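You operate a simulated robot arm through the tools that you are given. There is no shell and no other tool. Be economical: measure what you need, move in short steps, check, and stop when the job is done.

Carry out the task below with a simulated robot arm. There is one attempt and no reset: what you move stays moved.

Task
Fetch the test cup two and stand it on top of the green pad.

The check looks at the end state, three seconds after you hand in, the way a careful person would. Anything else that was tipped, shoved, dropped, spilled or broken makes it a failure.

Robot
A 7-joint arm with a two-finger parallel gripper, fixed in place. Base frame: the origin is at the foot of the arm, x ahead of it, y to its left, z up; the work surface is at about z = 0.9. Units: m, rad, N and s.
With the tool pointing down near the work surface it reaches from about 0.3 to 0.68 m from the base axis. Its first joint turns from -1.152 to 1.152 rad. Payload 1.57 kg.
The TCP is the grasp point between the finger pads, 0.03 m short of the fingertips. In the tool frame z runs along the fingers and y along their closing line. The gripper opens to 0.11 m. The fingers are 0.024 m wide and 0.012 m thick; the gripper's body (0.048 by 0.112 m) begins 0.078 m behind the TCP.
Orientation is that of the tool frame in the base frame, as [roll, pitch, yaw] about the fixed x, y, z axes, in that order (R = Rz(yaw) Ry(pitch) Rx(roll)). With the fingers straight down and closing along the base's y, the tool's x points along the base's -x, its y along +y and its z along -z.

Tools
- The arm moves only by the tool send_rows. Its argument "deltas" is a list of rows, each a list of 2 entries, a list of its own where there are three numbers: the shift along the tool's x, y, z in m, then the turn about the tool's z in rad. In form: [[[tx, ty, tz], twist], ...]. A call has 1 to 8 rows; each row is the pose to reach, as a shift and turn from the pose commanded when the call began, along the tool's axes at that moment. "fingers" is the closure in counts, from 0 (fully open) to 255 (shut), set as the call begins (left out, the last holds). A row lasts 0.2 s, in which the tool goes at most 0.05 m and 0.15 rad; a call with a longer step from one row to the next is refused whole, and so is a gripper value outside its range. A pose out of reach is approached as far as the arm can. The call stops where the force on the tool passes 40 N (or 10 N more than at its start, if that is more) or the arm is blocked; 0.2 s more then pass. The fingers move at their own pace (about 0.108 m/s each) and stop on an object; they squeeze with about 42 N. The grip force told is the motor's: it shows also when the fingers shut on nothing. Time passes only in rows, and 0.2 s behind the last, so rows that repeat a pose let the fingers close. It gives the time, the measured TCP pose, the force on the tool (base axes), the opening and the grip force at its end, in the units of the frame above (readings bear some noise).
- Cameras (640 x 400 px; columns grow to the right, rows downward): "scene" is fixed at [0.1405, -0.3705, 1.426]; the picture's right is [0.95, -0.32, 0.00], its down [-0.12, -0.35, -0.93] and it looks along [0.30, 0.88, -0.37] (base axes); focal length 311 px, centre (320, 200). "wrist" rides on the gripper at [-0.036, 0, -0.08] in the tool frame; the picture's right is [0.00, -1.00, 0.00], its down [0.97, 0.00, -0.24] and it looks along [0.24, 0.00, 0.97] (tool axes); focal length 218 px, centre (320, 200). There is no depth. A picture from a camera that has moved, and an enlarged one, comes with that camera's place and axes in the base frame and with its lens.
- capture(camera): a new picture of that camera. The clock stands still meanwhile.
- close_up(camera, box): a new picture of the part [left, top, right, bottom] of that camera's present view, enlarged. The clock stands still meanwhile.
- job_done(): hands the job in; it is judged then, once.

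Go step by step. Nothing tells you positions but the pictures and the camera data: compare them with the known pose of the tool, close in by small moves and look again before you grip or let go. The budget is 90 turns and 38 pictures, counting those below and the enlarged ones. Unless the task says otherwise, let go and move clear before handing in, and close with one line.

The tools are called after ">>>" by a JSON object that holds its "fn" and its "kwargs". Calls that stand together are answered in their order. send_rows: Moves the arm, as the interface text tells. Its arguments: {"type":"object","properties":{"deltas":{"type":"array"},"fingers":{"type":"number"}},"required":["deltas"]} The other tools are called the same way: capture (camera) takes a picture; close_up (camera, box) takes an enlarged picture of a part of a camera's view; job_done () hands the job in.

At the start:

```text
t: 0.0
eef_pos: [0.3775, 0.2762, 1.1543]
tcp_rot: [-3.141, 0.0, 3.141]
wrist_force: [0.5, 1.4, 0.2]
finger_gap: 0.1099
gripper_force: 0.0
```

scene: 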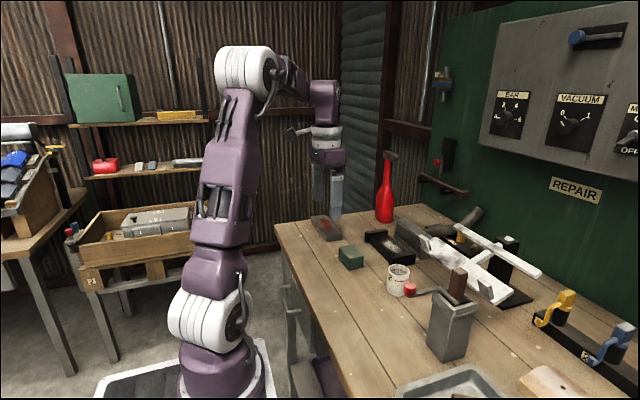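
wrist: 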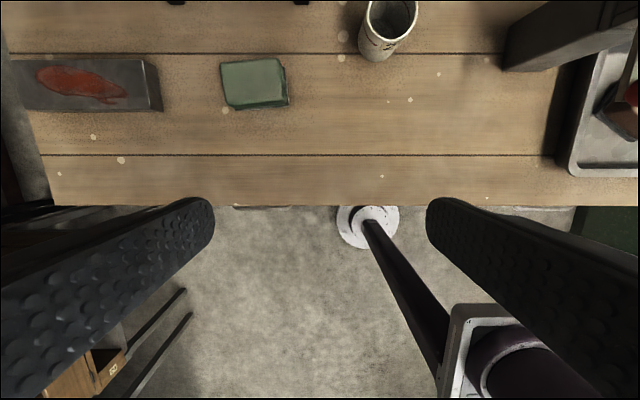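

I see a white cup with writing on it near the green block, along with a red-capped object beside it. I'll enlarge that area to confirm which cup it is and where the pad sits.

>>> {"fn": "close_up", "kwargs": {"camera": "scene", "box": [320, 220, 480, 320]}}

>>> {"fn": "close_up", "kwargs": {"camera": "wrist", "box": [200, 0, 440, 150]}}

```text
4.00 times, centred on (400, 270) of scene
camera zoom: at [0.1405, -0.3705, 1.426], right [0.95, -0.32, 0.0], down [-0.12, -0.35, -0.93], along [0.3, 0.88, -0.37], focal length 1242 px, centre (0, -80)
```

zoom: 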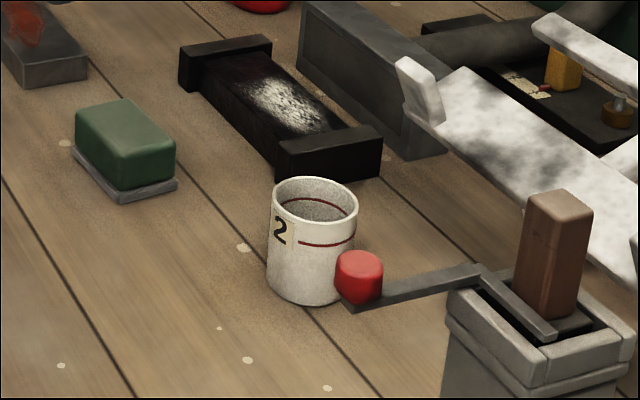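

```text
2.67 times, centred on (320, 75) of wrist
camera zoom: at [0.4133, 0.2764, 1.2357], right [0.0, -1.0, 0.0], down [-0.97, 0.0, 0.24], along [-0.24, 0.0, -0.97], focal length 582 px, centre (320, 533)
```

zoom: 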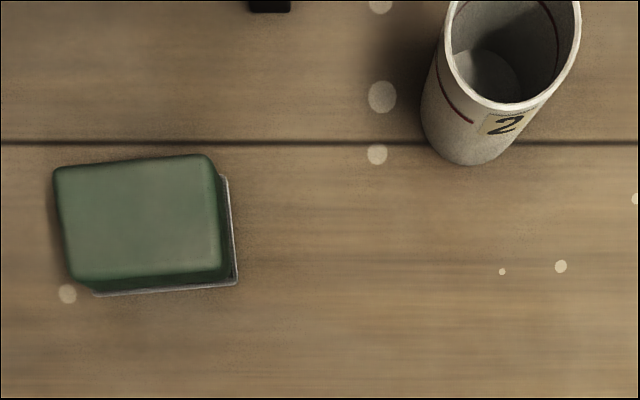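

The cup is marked "2" and its centre is at about (0.547, 0.20). It's about 0.055 wide and 0.07 tall, and a red knob on a lever is close to it. I'll move above it, staying high, to see the knob's clearance.

>>> {"fn": "send_rows", "kwargs": {"deltas": [[[-0.035, -0.02, 0], 0], [[-0.07, -0.04, 0], 0], [[-0.1, -0.06, 0], 0], [[-0.12, -0.076, 0], 0]], "fingers": 0}}

>>> {"fn": "capture", "kwargs": {"camera": "wrist"}}

>>> {"fn": "capture", "kwargs": {"camera": "scene"}}

```text
t: 1.0
eef_pos: [0.4972, 0.2012, 1.1549]
tcp_rot: [3.141, 0.002, -3.14]
wrist_force: [-0.2, -0.2, 0.1]
finger_gap: 0.1103
gripper_force: 0.1
```

```text
33 pictures are left
camera wrist: at [0.533, 0.2001, 1.2355], right [0.0, -1.0, 0.0], down [-0.97, 0.0, 0.24], along [-0.24, 0.0, -0.97], focal length 218 px, centre (320, 200)
```

wrist: 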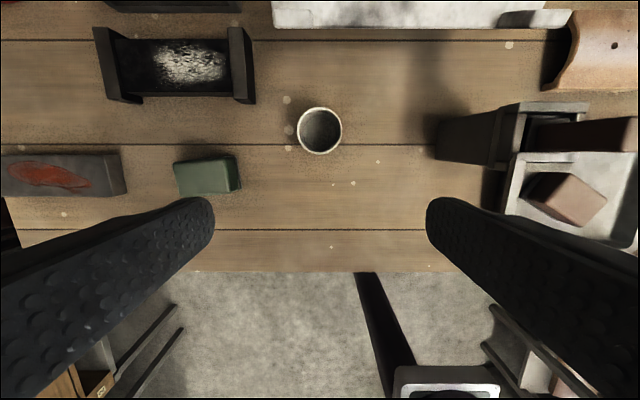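

```text
32 pictures are left
```

scene: 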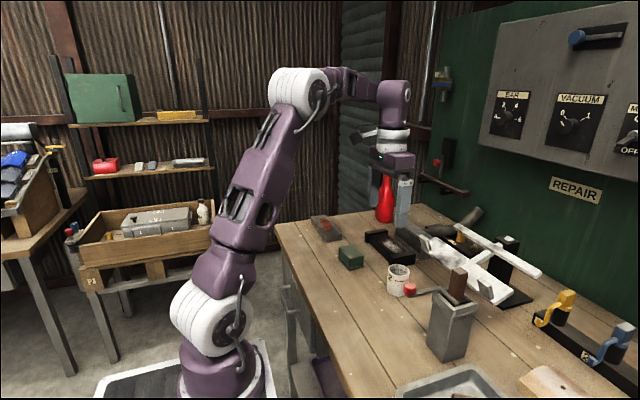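

From above, the cup's rim centre is at about (0.551, 0.200). The pad's top centre is at about (0.490, 0.362, 0.936). The red knob turns out to be high up near the box at about y = 0.03, clear of the cup. I'll move directly over the cup and look inside it.

>>> {"fn": "send_rows", "kwargs": {"deltas": [[[-0.027, 0.0, 0.03], 0], [[-0.054, 0.001, 0.07], 0], [[-0.054, 0.001, 0.1], 0]]}}

>>> {"fn": "capture", "kwargs": {"camera": "wrist"}}

>>> {"fn": "close_up", "kwargs": {"camera": "scene", "box": [320, 200, 480, 300]}}

```text
t: 1.8
eef_pos: [0.5502, 0.2008, 1.055]
tcp_rot: [3.141, -0.002, -3.141]
wrist_force: [-0.2, 0.3, 0.3]
finger_gap: 0.1101
gripper_force: 0.1
```

```text
31 pictures are left
camera wrist: at [0.5857, 0.2017, 1.136], right [0.0, -1.0, 0.0], down [-0.97, 0.0, 0.24], along [-0.24, 0.0, -0.97], focal length 218 px, centre (320, 200)
```

wrist: 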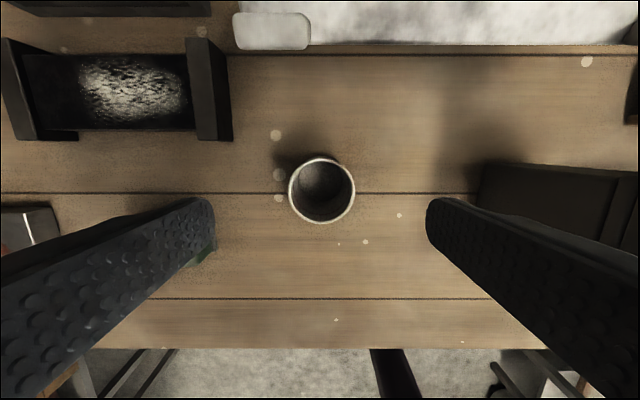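

```text
4.00 times, centred on (400, 250) of scene
camera zoom: at [0.1405, -0.3705, 1.426], right [0.95, -0.32, 0.0], down [-0.12, -0.35, -0.93], along [0.3, 0.88, -0.37], focal length 1242 px, centre (0, 0)
```

zoom: 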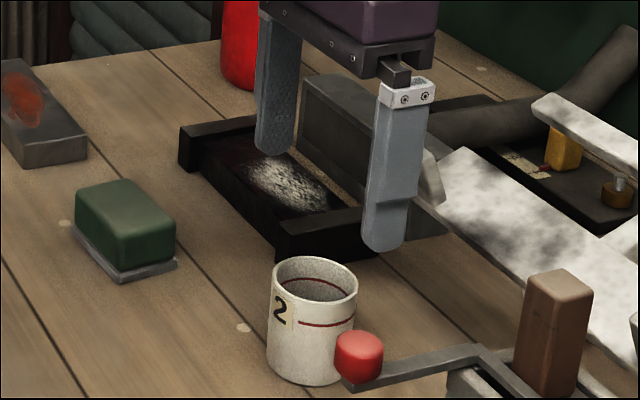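

The cup is upright, appears empty and is centred between the fingers, with free space on both sides. I'll go straight down to grip height.

>>> {"fn": "send_rows", "kwargs": {"deltas": [[[0, 0, 0.03], 0], [[-0.001, 0, 0.06], 0], [[-0.001, 0, 0.09], 0], [[-0.001, 0, 0.112], 0]]}}

>>> {"fn": "capture", "kwargs": {"camera": "wrist"}}

>>> {"fn": "close_up", "kwargs": {"camera": "scene", "box": [320, 200, 480, 300]}}

```text
t: 2.8
eef_pos: [0.5518, 0.1998, 0.9426]
tcp_rot: [3.141, 0.0, -3.14]
wrist_force: [0.3, 0.0, -0.3]
finger_gap: 0.11
gripper_force: 0.1
```

```text
29 pictures are left
camera wrist: at [0.5872, 0.2013, 1.0233], right [0.0, -1.0, 0.0], down [-0.97, 0.0, 0.24], along [-0.24, 0.0, -0.97], focal length 218 px, centre (320, 200)
```

wrist: 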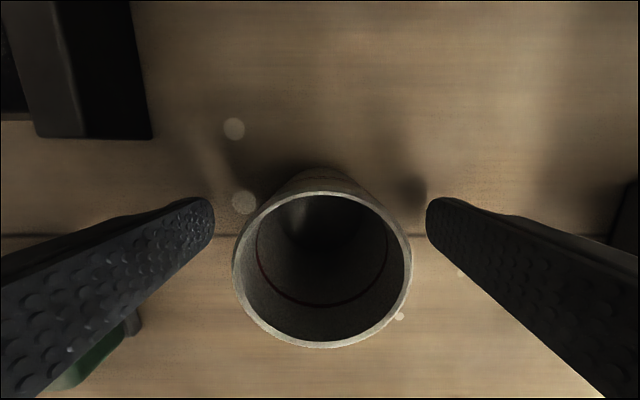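

```text
4.00 times, centred on (400, 250) of scene
camera zoom: at [0.1405, -0.3705, 1.426], right [0.95, -0.32, 0.0], down [-0.12, -0.35, -0.93], along [0.3, 0.88, -0.37], focal length 1242 px, centre (0, 0)
```

zoom: 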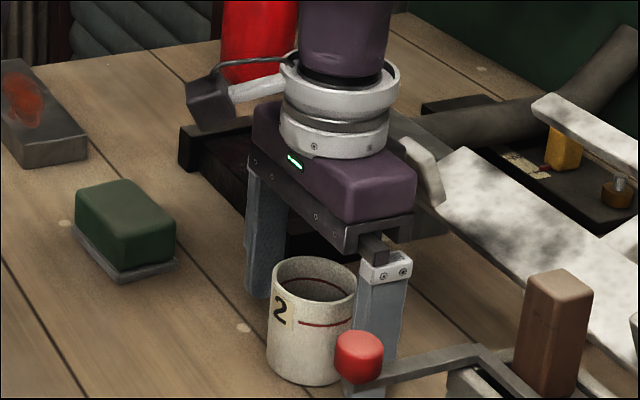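

The fingers straddle the cup evenly and at the right height. I'll close them now.

>>> {"fn": "send_rows", "kwargs": {"deltas": [[[0, 0, 0], 0], [[0, 0, 0], 0], [[0, 0, 0], 0]], "fingers": 255}}

>>> {"fn": "capture", "kwargs": {"camera": "wrist"}}

```text
t: 3.6
eef_pos: [0.5513, 0.1994, 0.943]
tcp_rot: [3.141, 0.001, -3.141]
wrist_force: [0.0, -0.6, -0.2]
finger_gap: 0.0517
gripper_force: 41.8
```

```text
27 pictures are left
camera wrist: at [0.5872, 0.2011, 1.0237], right [0.0, -1.0, 0.0], down [-0.97, 0.0, 0.24], along [-0.24, 0.0, -0.97], focal length 218 px, centre (320, 200)
```

wrist: 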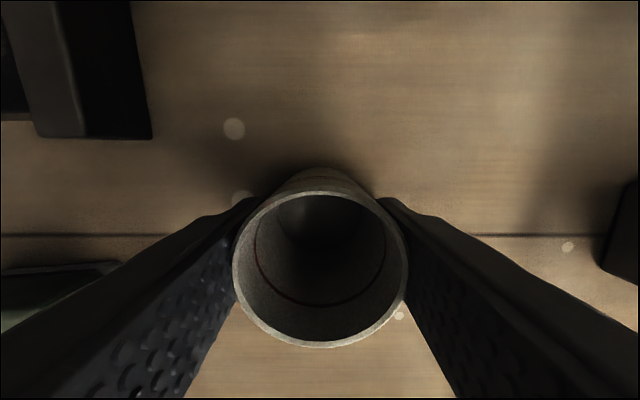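

The cup is gripped with a gap of about 0.052. I'll lift it straight up and look at it.

>>> {"fn": "send_rows", "kwargs": {"deltas": [[[0, 0, -0.015], 0], [[0, 0, -0.04], 0], [[0, 0, -0.07], 0], [[0, 0, -0.1], 0], [[0, 0, -0.12], 0]]}}

>>> {"fn": "close_up", "kwargs": {"camera": "scene", "box": [320, 200, 480, 300]}}

>>> {"fn": "capture", "kwargs": {"camera": "wrist"}}

```text
t: 4.8
eef_pos: [0.5527, 0.1986, 1.063]
tcp_rot: [3.142, 0.001, -3.139]
wrist_force: [-0.1, 0.2, 0.6]
finger_gap: 0.052
gripper_force: 41.6
```

```text
4.00 times, centred on (400, 250) of scene
camera zoom: at [0.1405, -0.3705, 1.426], right [0.95, -0.32, 0.0], down [-0.12, -0.35, -0.93], along [0.3, 0.88, -0.37], focal length 1242 px, centre (0, 0)
```

zoom: 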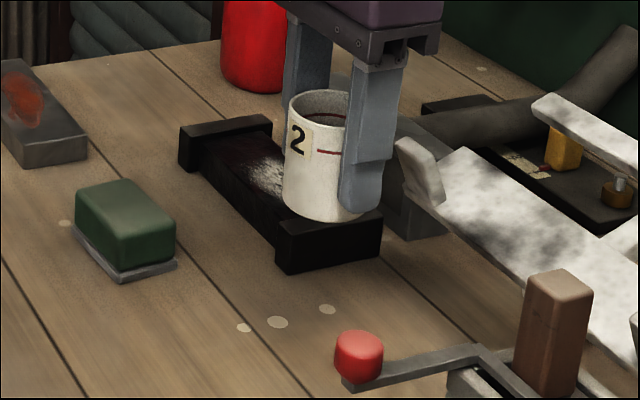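

```text
25 pictures are left
camera wrist: at [0.5874, 0.2005, 1.1452], right [0.0, -1.0, 0.0], down [-0.97, 0.0, 0.24], along [-0.24, 0.0, -0.97], focal length 218 px, centre (320, 200)
```

wrist: 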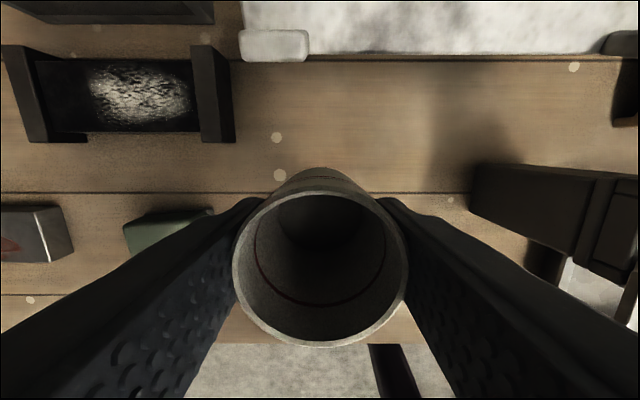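

The cup is held upright and everything else is undisturbed. I'll carry it over to the pad at this height.

>>> {"fn": "send_rows", "kwargs": {"deltas": [[[0.01, 0.025, 0], 0], [[0.022, 0.06, 0], 0], [[0.035, 0.095, 0], 0], [[0.048, 0.13, 0], 0], [[0.056, 0.152, 0], 0], [[0.06, 0.162, 0], 0], [[0.06, 0.162, 0], 0]]}}

>>> {"fn": "close_up", "kwargs": {"camera": "scene", "box": [280, 180, 440, 280]}}

>>> {"fn": "capture", "kwargs": {"camera": "wrist"}}

```text
t: 6.4
eef_pos: [0.4936, 0.3621, 1.0619]
tcp_rot: [3.141, 0.0, -3.14]
wrist_force: [0.4, 0.0, -1.2]
finger_gap: 0.0516
gripper_force: 42.0
```

```text
4.00 times, centred on (360, 230) of scene
camera zoom: at [0.1405, -0.3705, 1.426], right [0.95, -0.32, 0.0], down [-0.12, -0.35, -0.93], along [0.3, 0.88, -0.37], focal length 1242 px, centre (160, 80)
```

zoom: 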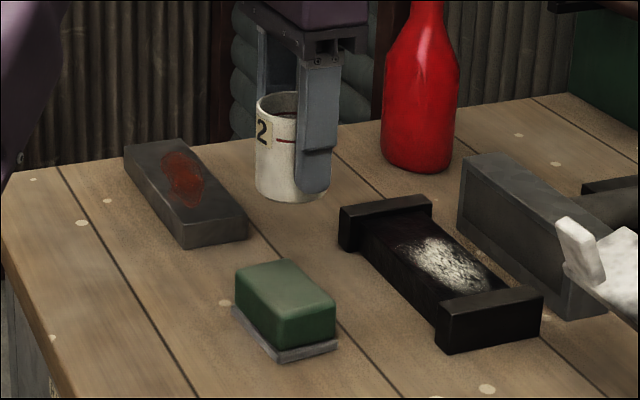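

```text
23 pictures are left
camera wrist: at [0.5291, 0.3618, 1.1434], right [0.0, -1.0, 0.0], down [-0.97, 0.0, 0.24], along [-0.24, 0.0, -0.97], focal length 218 px, centre (320, 200)
```

wrist: 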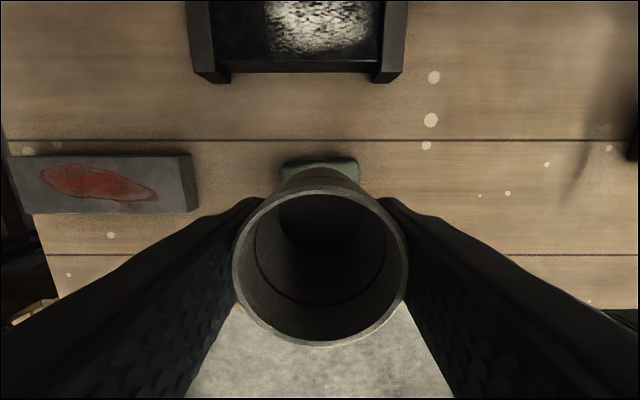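

The pad is centred under the cup in y, and about 2 mm toward the base in x. I'll lower to just above it and check from the side.

>>> {"fn": "send_rows", "kwargs": {"deltas": [[[0.002, 0, 0.03], 0], [[0.002, 0, 0.055], 0], [[0.002, 0, 0.07], 0], [[0.002, 0, 0.07], 0]]}}

>>> {"fn": "close_up", "kwargs": {"camera": "scene", "box": [310, 220, 390, 270]}}

```text
t: 7.4
eef_pos: [0.4906, 0.3606, 0.9928]
tcp_rot: [-3.14, -0.001, 3.141]
wrist_force: [0.1, -0.2, -0.5]
finger_gap: 0.0518
gripper_force: 42.2
```

```text
8.00 times, centred on (350, 245) of scene
camera zoom: at [0.1405, -0.3705, 1.426], right [0.95, -0.32, 0.0], down [-0.12, -0.35, -0.93], along [0.3, 0.88, -0.37], focal length 2485 px, centre (80, -160)
```

zoom: 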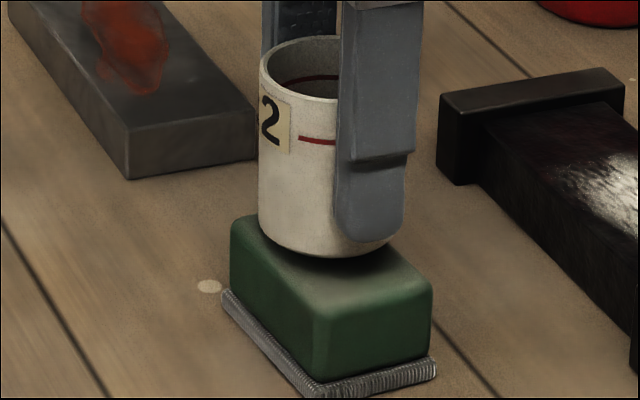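

The cup is right over the pad with about 1.4 cm to go. I'll lower it gently and watch the force.

>>> {"fn": "send_rows", "kwargs": {"deltas": [[[0, 0, 0.004], 0], [[0, 0, 0.008], 0], [[0, 0, 0.01], 0]]}}

>>> {"fn": "close_up", "kwargs": {"camera": "scene", "box": [310, 220, 390, 270]}}

```text
t: 8.2
eef_pos: [0.4894, 0.3636, 0.9854]
tcp_rot: [3.14, 0.002, -3.139]
wrist_force: [-1.8, -1.6, 12.7]
finger_gap: 0.0516
gripper_force: 42.2
```

```text
8.00 times, centred on (350, 245) of scene
camera zoom: at [0.1402, -0.3707, 1.4259], right [0.95, -0.32, 0.0], down [-0.12, -0.35, -0.93], along [0.3, 0.88, -0.37], focal length 2485 px, centre (80, -160)
```

zoom: 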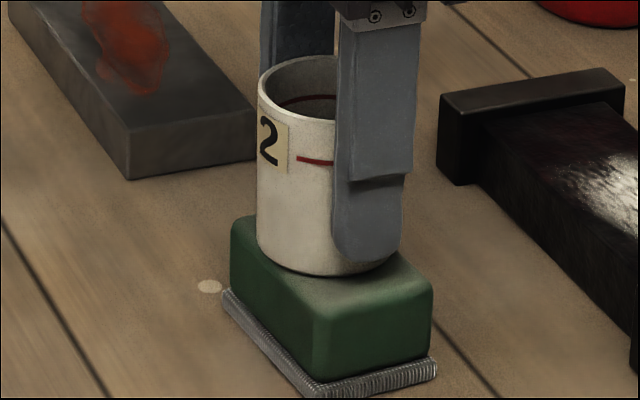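

The cup has touched the pad (about 12 N). It looks a few millimetres too far to the back, so I'll lift slightly, shift 4 mm toward −y and set it down more lightly.

>>> {"fn": "send_rows", "kwargs": {"deltas": [[[0, 0, -0.01], 0], [[0, -0.004, -0.01], 0], [[0, -0.004, -0.005], 0], [[0, -0.004, -0.002], 0], [[0, -0.004, -0.002], 0]]}}

>>> {"fn": "close_up", "kwargs": {"camera": "scene", "box": [310, 220, 390, 270]}}

>>> {"fn": "capture", "kwargs": {"camera": "wrist"}}

```text
t: 9.4
eef_pos: [0.4891, 0.3593, 0.985]
tcp_rot: [-3.141, -0.002, -3.139]
wrist_force: [0.1, 0.1, -0.5]
finger_gap: 0.0516
gripper_force: 42.3
```

```text
8.00 times, centred on (350, 245) of scene
camera zoom: at [0.1405, -0.3705, 1.426], right [0.95, -0.32, 0.0], down [-0.12, -0.35, -0.93], along [0.3, 0.88, -0.37], focal length 2485 px, centre (80, -160)
```

zoom: 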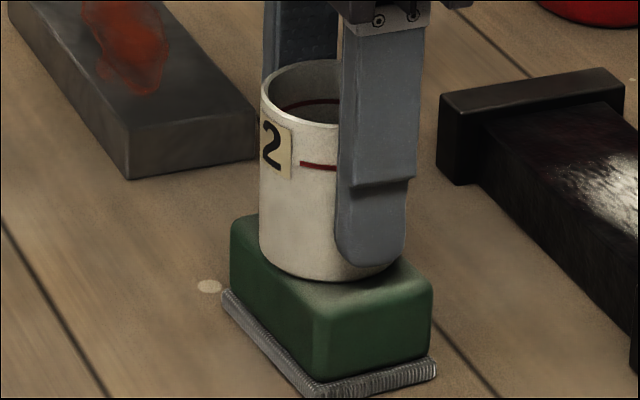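

```text
19 pictures are left
camera wrist: at [0.5258, 0.3596, 1.0654], right [0.0, -1.0, 0.0], down [-0.97, 0.0, 0.24], along [-0.24, 0.0, -0.97], focal length 218 px, centre (320, 200)
```

wrist: 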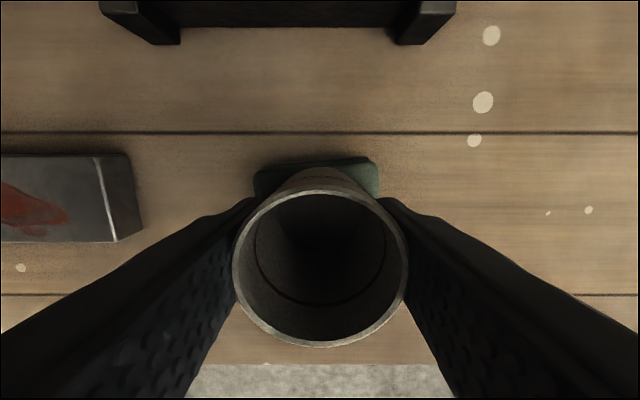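

The cup is well centred and hovering about 1 mm above the pad. I'll lower it the last bit until it touches.

>>> {"fn": "send_rows", "kwargs": {"deltas": [[[0, 0, 0.001], 0], [[0, 0, 0.0015], 0], [[0, 0, 0.0015], 0]]}}

```text
t: 10.2
eef_pos: [0.4893, 0.36, 0.9852]
tcp_rot: [3.139, 0.001, 3.141]
wrist_force: [1.2, -0.3, 13.0]
finger_gap: 0.0516
gripper_force: 41.5
```

The cup is touching the pad. I'll ease off slightly and then open the fingers.

>>> {"fn": "send_rows", "kwargs": {"deltas": [[[0, 0, -0.001], 0], [[0, 0, -0.001], 0]]}}

>>> {"fn": "send_rows", "kwargs": {"deltas": [[[0, 0, 0], 0], [[0, 0, 0], 0], [[0, 0, 0], 0]], "fingers": 60}}

>>> {"fn": "close_up", "kwargs": {"camera": "scene", "box": [310, 220, 390, 270]}}

>>> {"fn": "capture", "kwargs": {"camera": "wrist"}}

```text
t: 10.8
eef_pos: [0.4897, 0.3602, 0.9847]
tcp_rot: [-3.141, 0.0, 3.141]
wrist_force: [2.5, 0.6, 6.4]
finger_gap: 0.0518
gripper_force: 41.9
```

```text
t: 11.6
eef_pos: [0.4902, 0.3602, 0.9842]
tcp_rot: [3.141, -0.001, -3.141]
wrist_force: [-0.3, -0.8, -0.8]
finger_gap: 0.0838
gripper_force: 0.0
```

```text
8.00 times, centred on (350, 245) of scene
camera zoom: at [0.1405, -0.3705, 1.426], right [0.95, -0.32, 0.0], down [-0.12, -0.35, -0.93], along [0.3, 0.88, -0.37], focal length 2485 px, centre (80, -160)
```

zoom: 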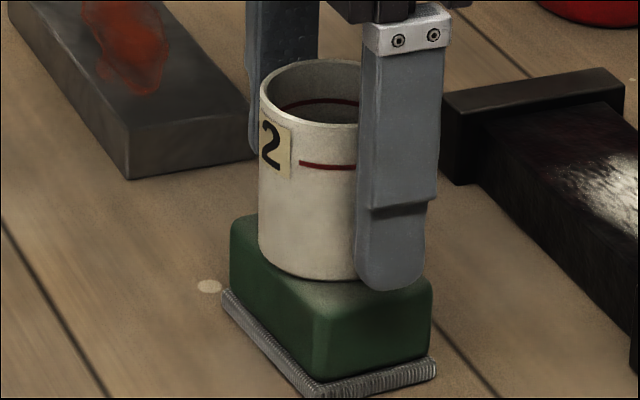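

```text
17 pictures are left
camera wrist: at [0.5257, 0.3601, 1.0652], right [0.0, -1.0, 0.0], down [-0.97, 0.0, 0.24], along [-0.24, 0.0, -0.97], focal length 218 px, centre (320, 200)
```

wrist: 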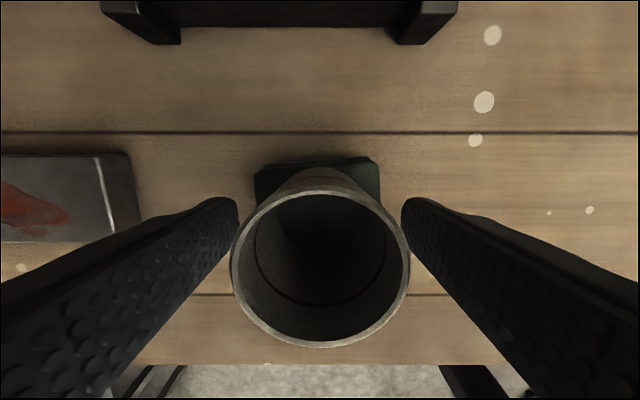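

The cup stands free on the pad between the open fingers. I'll open fully, retreat straight up and check.

>>> {"fn": "send_rows", "kwargs": {"deltas": [[[0, 0, 0], 0], [[0, 0, -0.02], 0], [[0, 0, -0.05], 0], [[0, 0, -0.09], 0], [[0, 0, -0.13], 0], [[0, 0, -0.16], 0]], "fingers": 0}}

>>> {"fn": "capture", "kwargs": {"camera": "wrist"}}

>>> {"fn": "capture", "kwargs": {"camera": "scene"}}

>>> {"fn": "close_up", "kwargs": {"camera": "scene", "box": [310, 220, 390, 270]}}

```text
t: 13.0
eef_pos: [0.4886, 0.3596, 1.1436]
tcp_rot: [-3.141, 0.001, 3.141]
wrist_force: [-0.3, -0.2, 0.5]
finger_gap: 0.1101
gripper_force: 0.1
```

```text
16 pictures are left
camera wrist: at [0.5253, 0.3602, 1.2238], right [0.0, -1.0, 0.0], down [-0.97, 0.0, 0.24], along [-0.24, 0.0, -0.97], focal length 218 px, centre (320, 200)
```

wrist: 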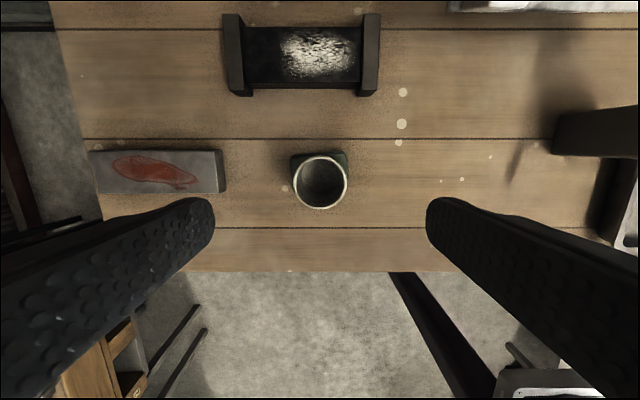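

```text
15 pictures are left
```

scene: 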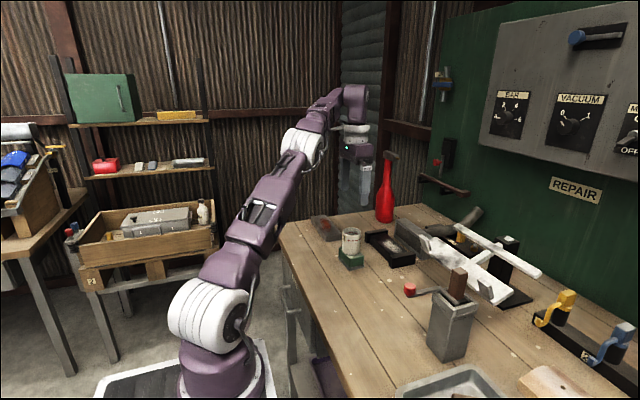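

```text
8.00 times, centred on (350, 245) of scene
camera zoom: at [0.1405, -0.3705, 1.426], right [0.95, -0.32, 0.0], down [-0.12, -0.35, -0.93], along [0.3, 0.88, -0.37], focal length 2485 px, centre (80, -160)
```

zoom: 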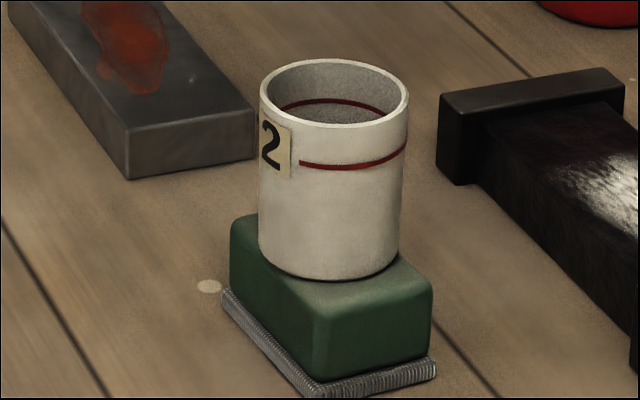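

The cup stands upright on the green pad, the gripper is clear, and nothing else has moved. I'm handing in.

>>> {"fn": "job_done", "kwargs": {}}

```text
The job is handed in.
```

Test cup two is standing upright on the green pad, the gripper is clear of it, and the last pictures show nothing else disturbed.
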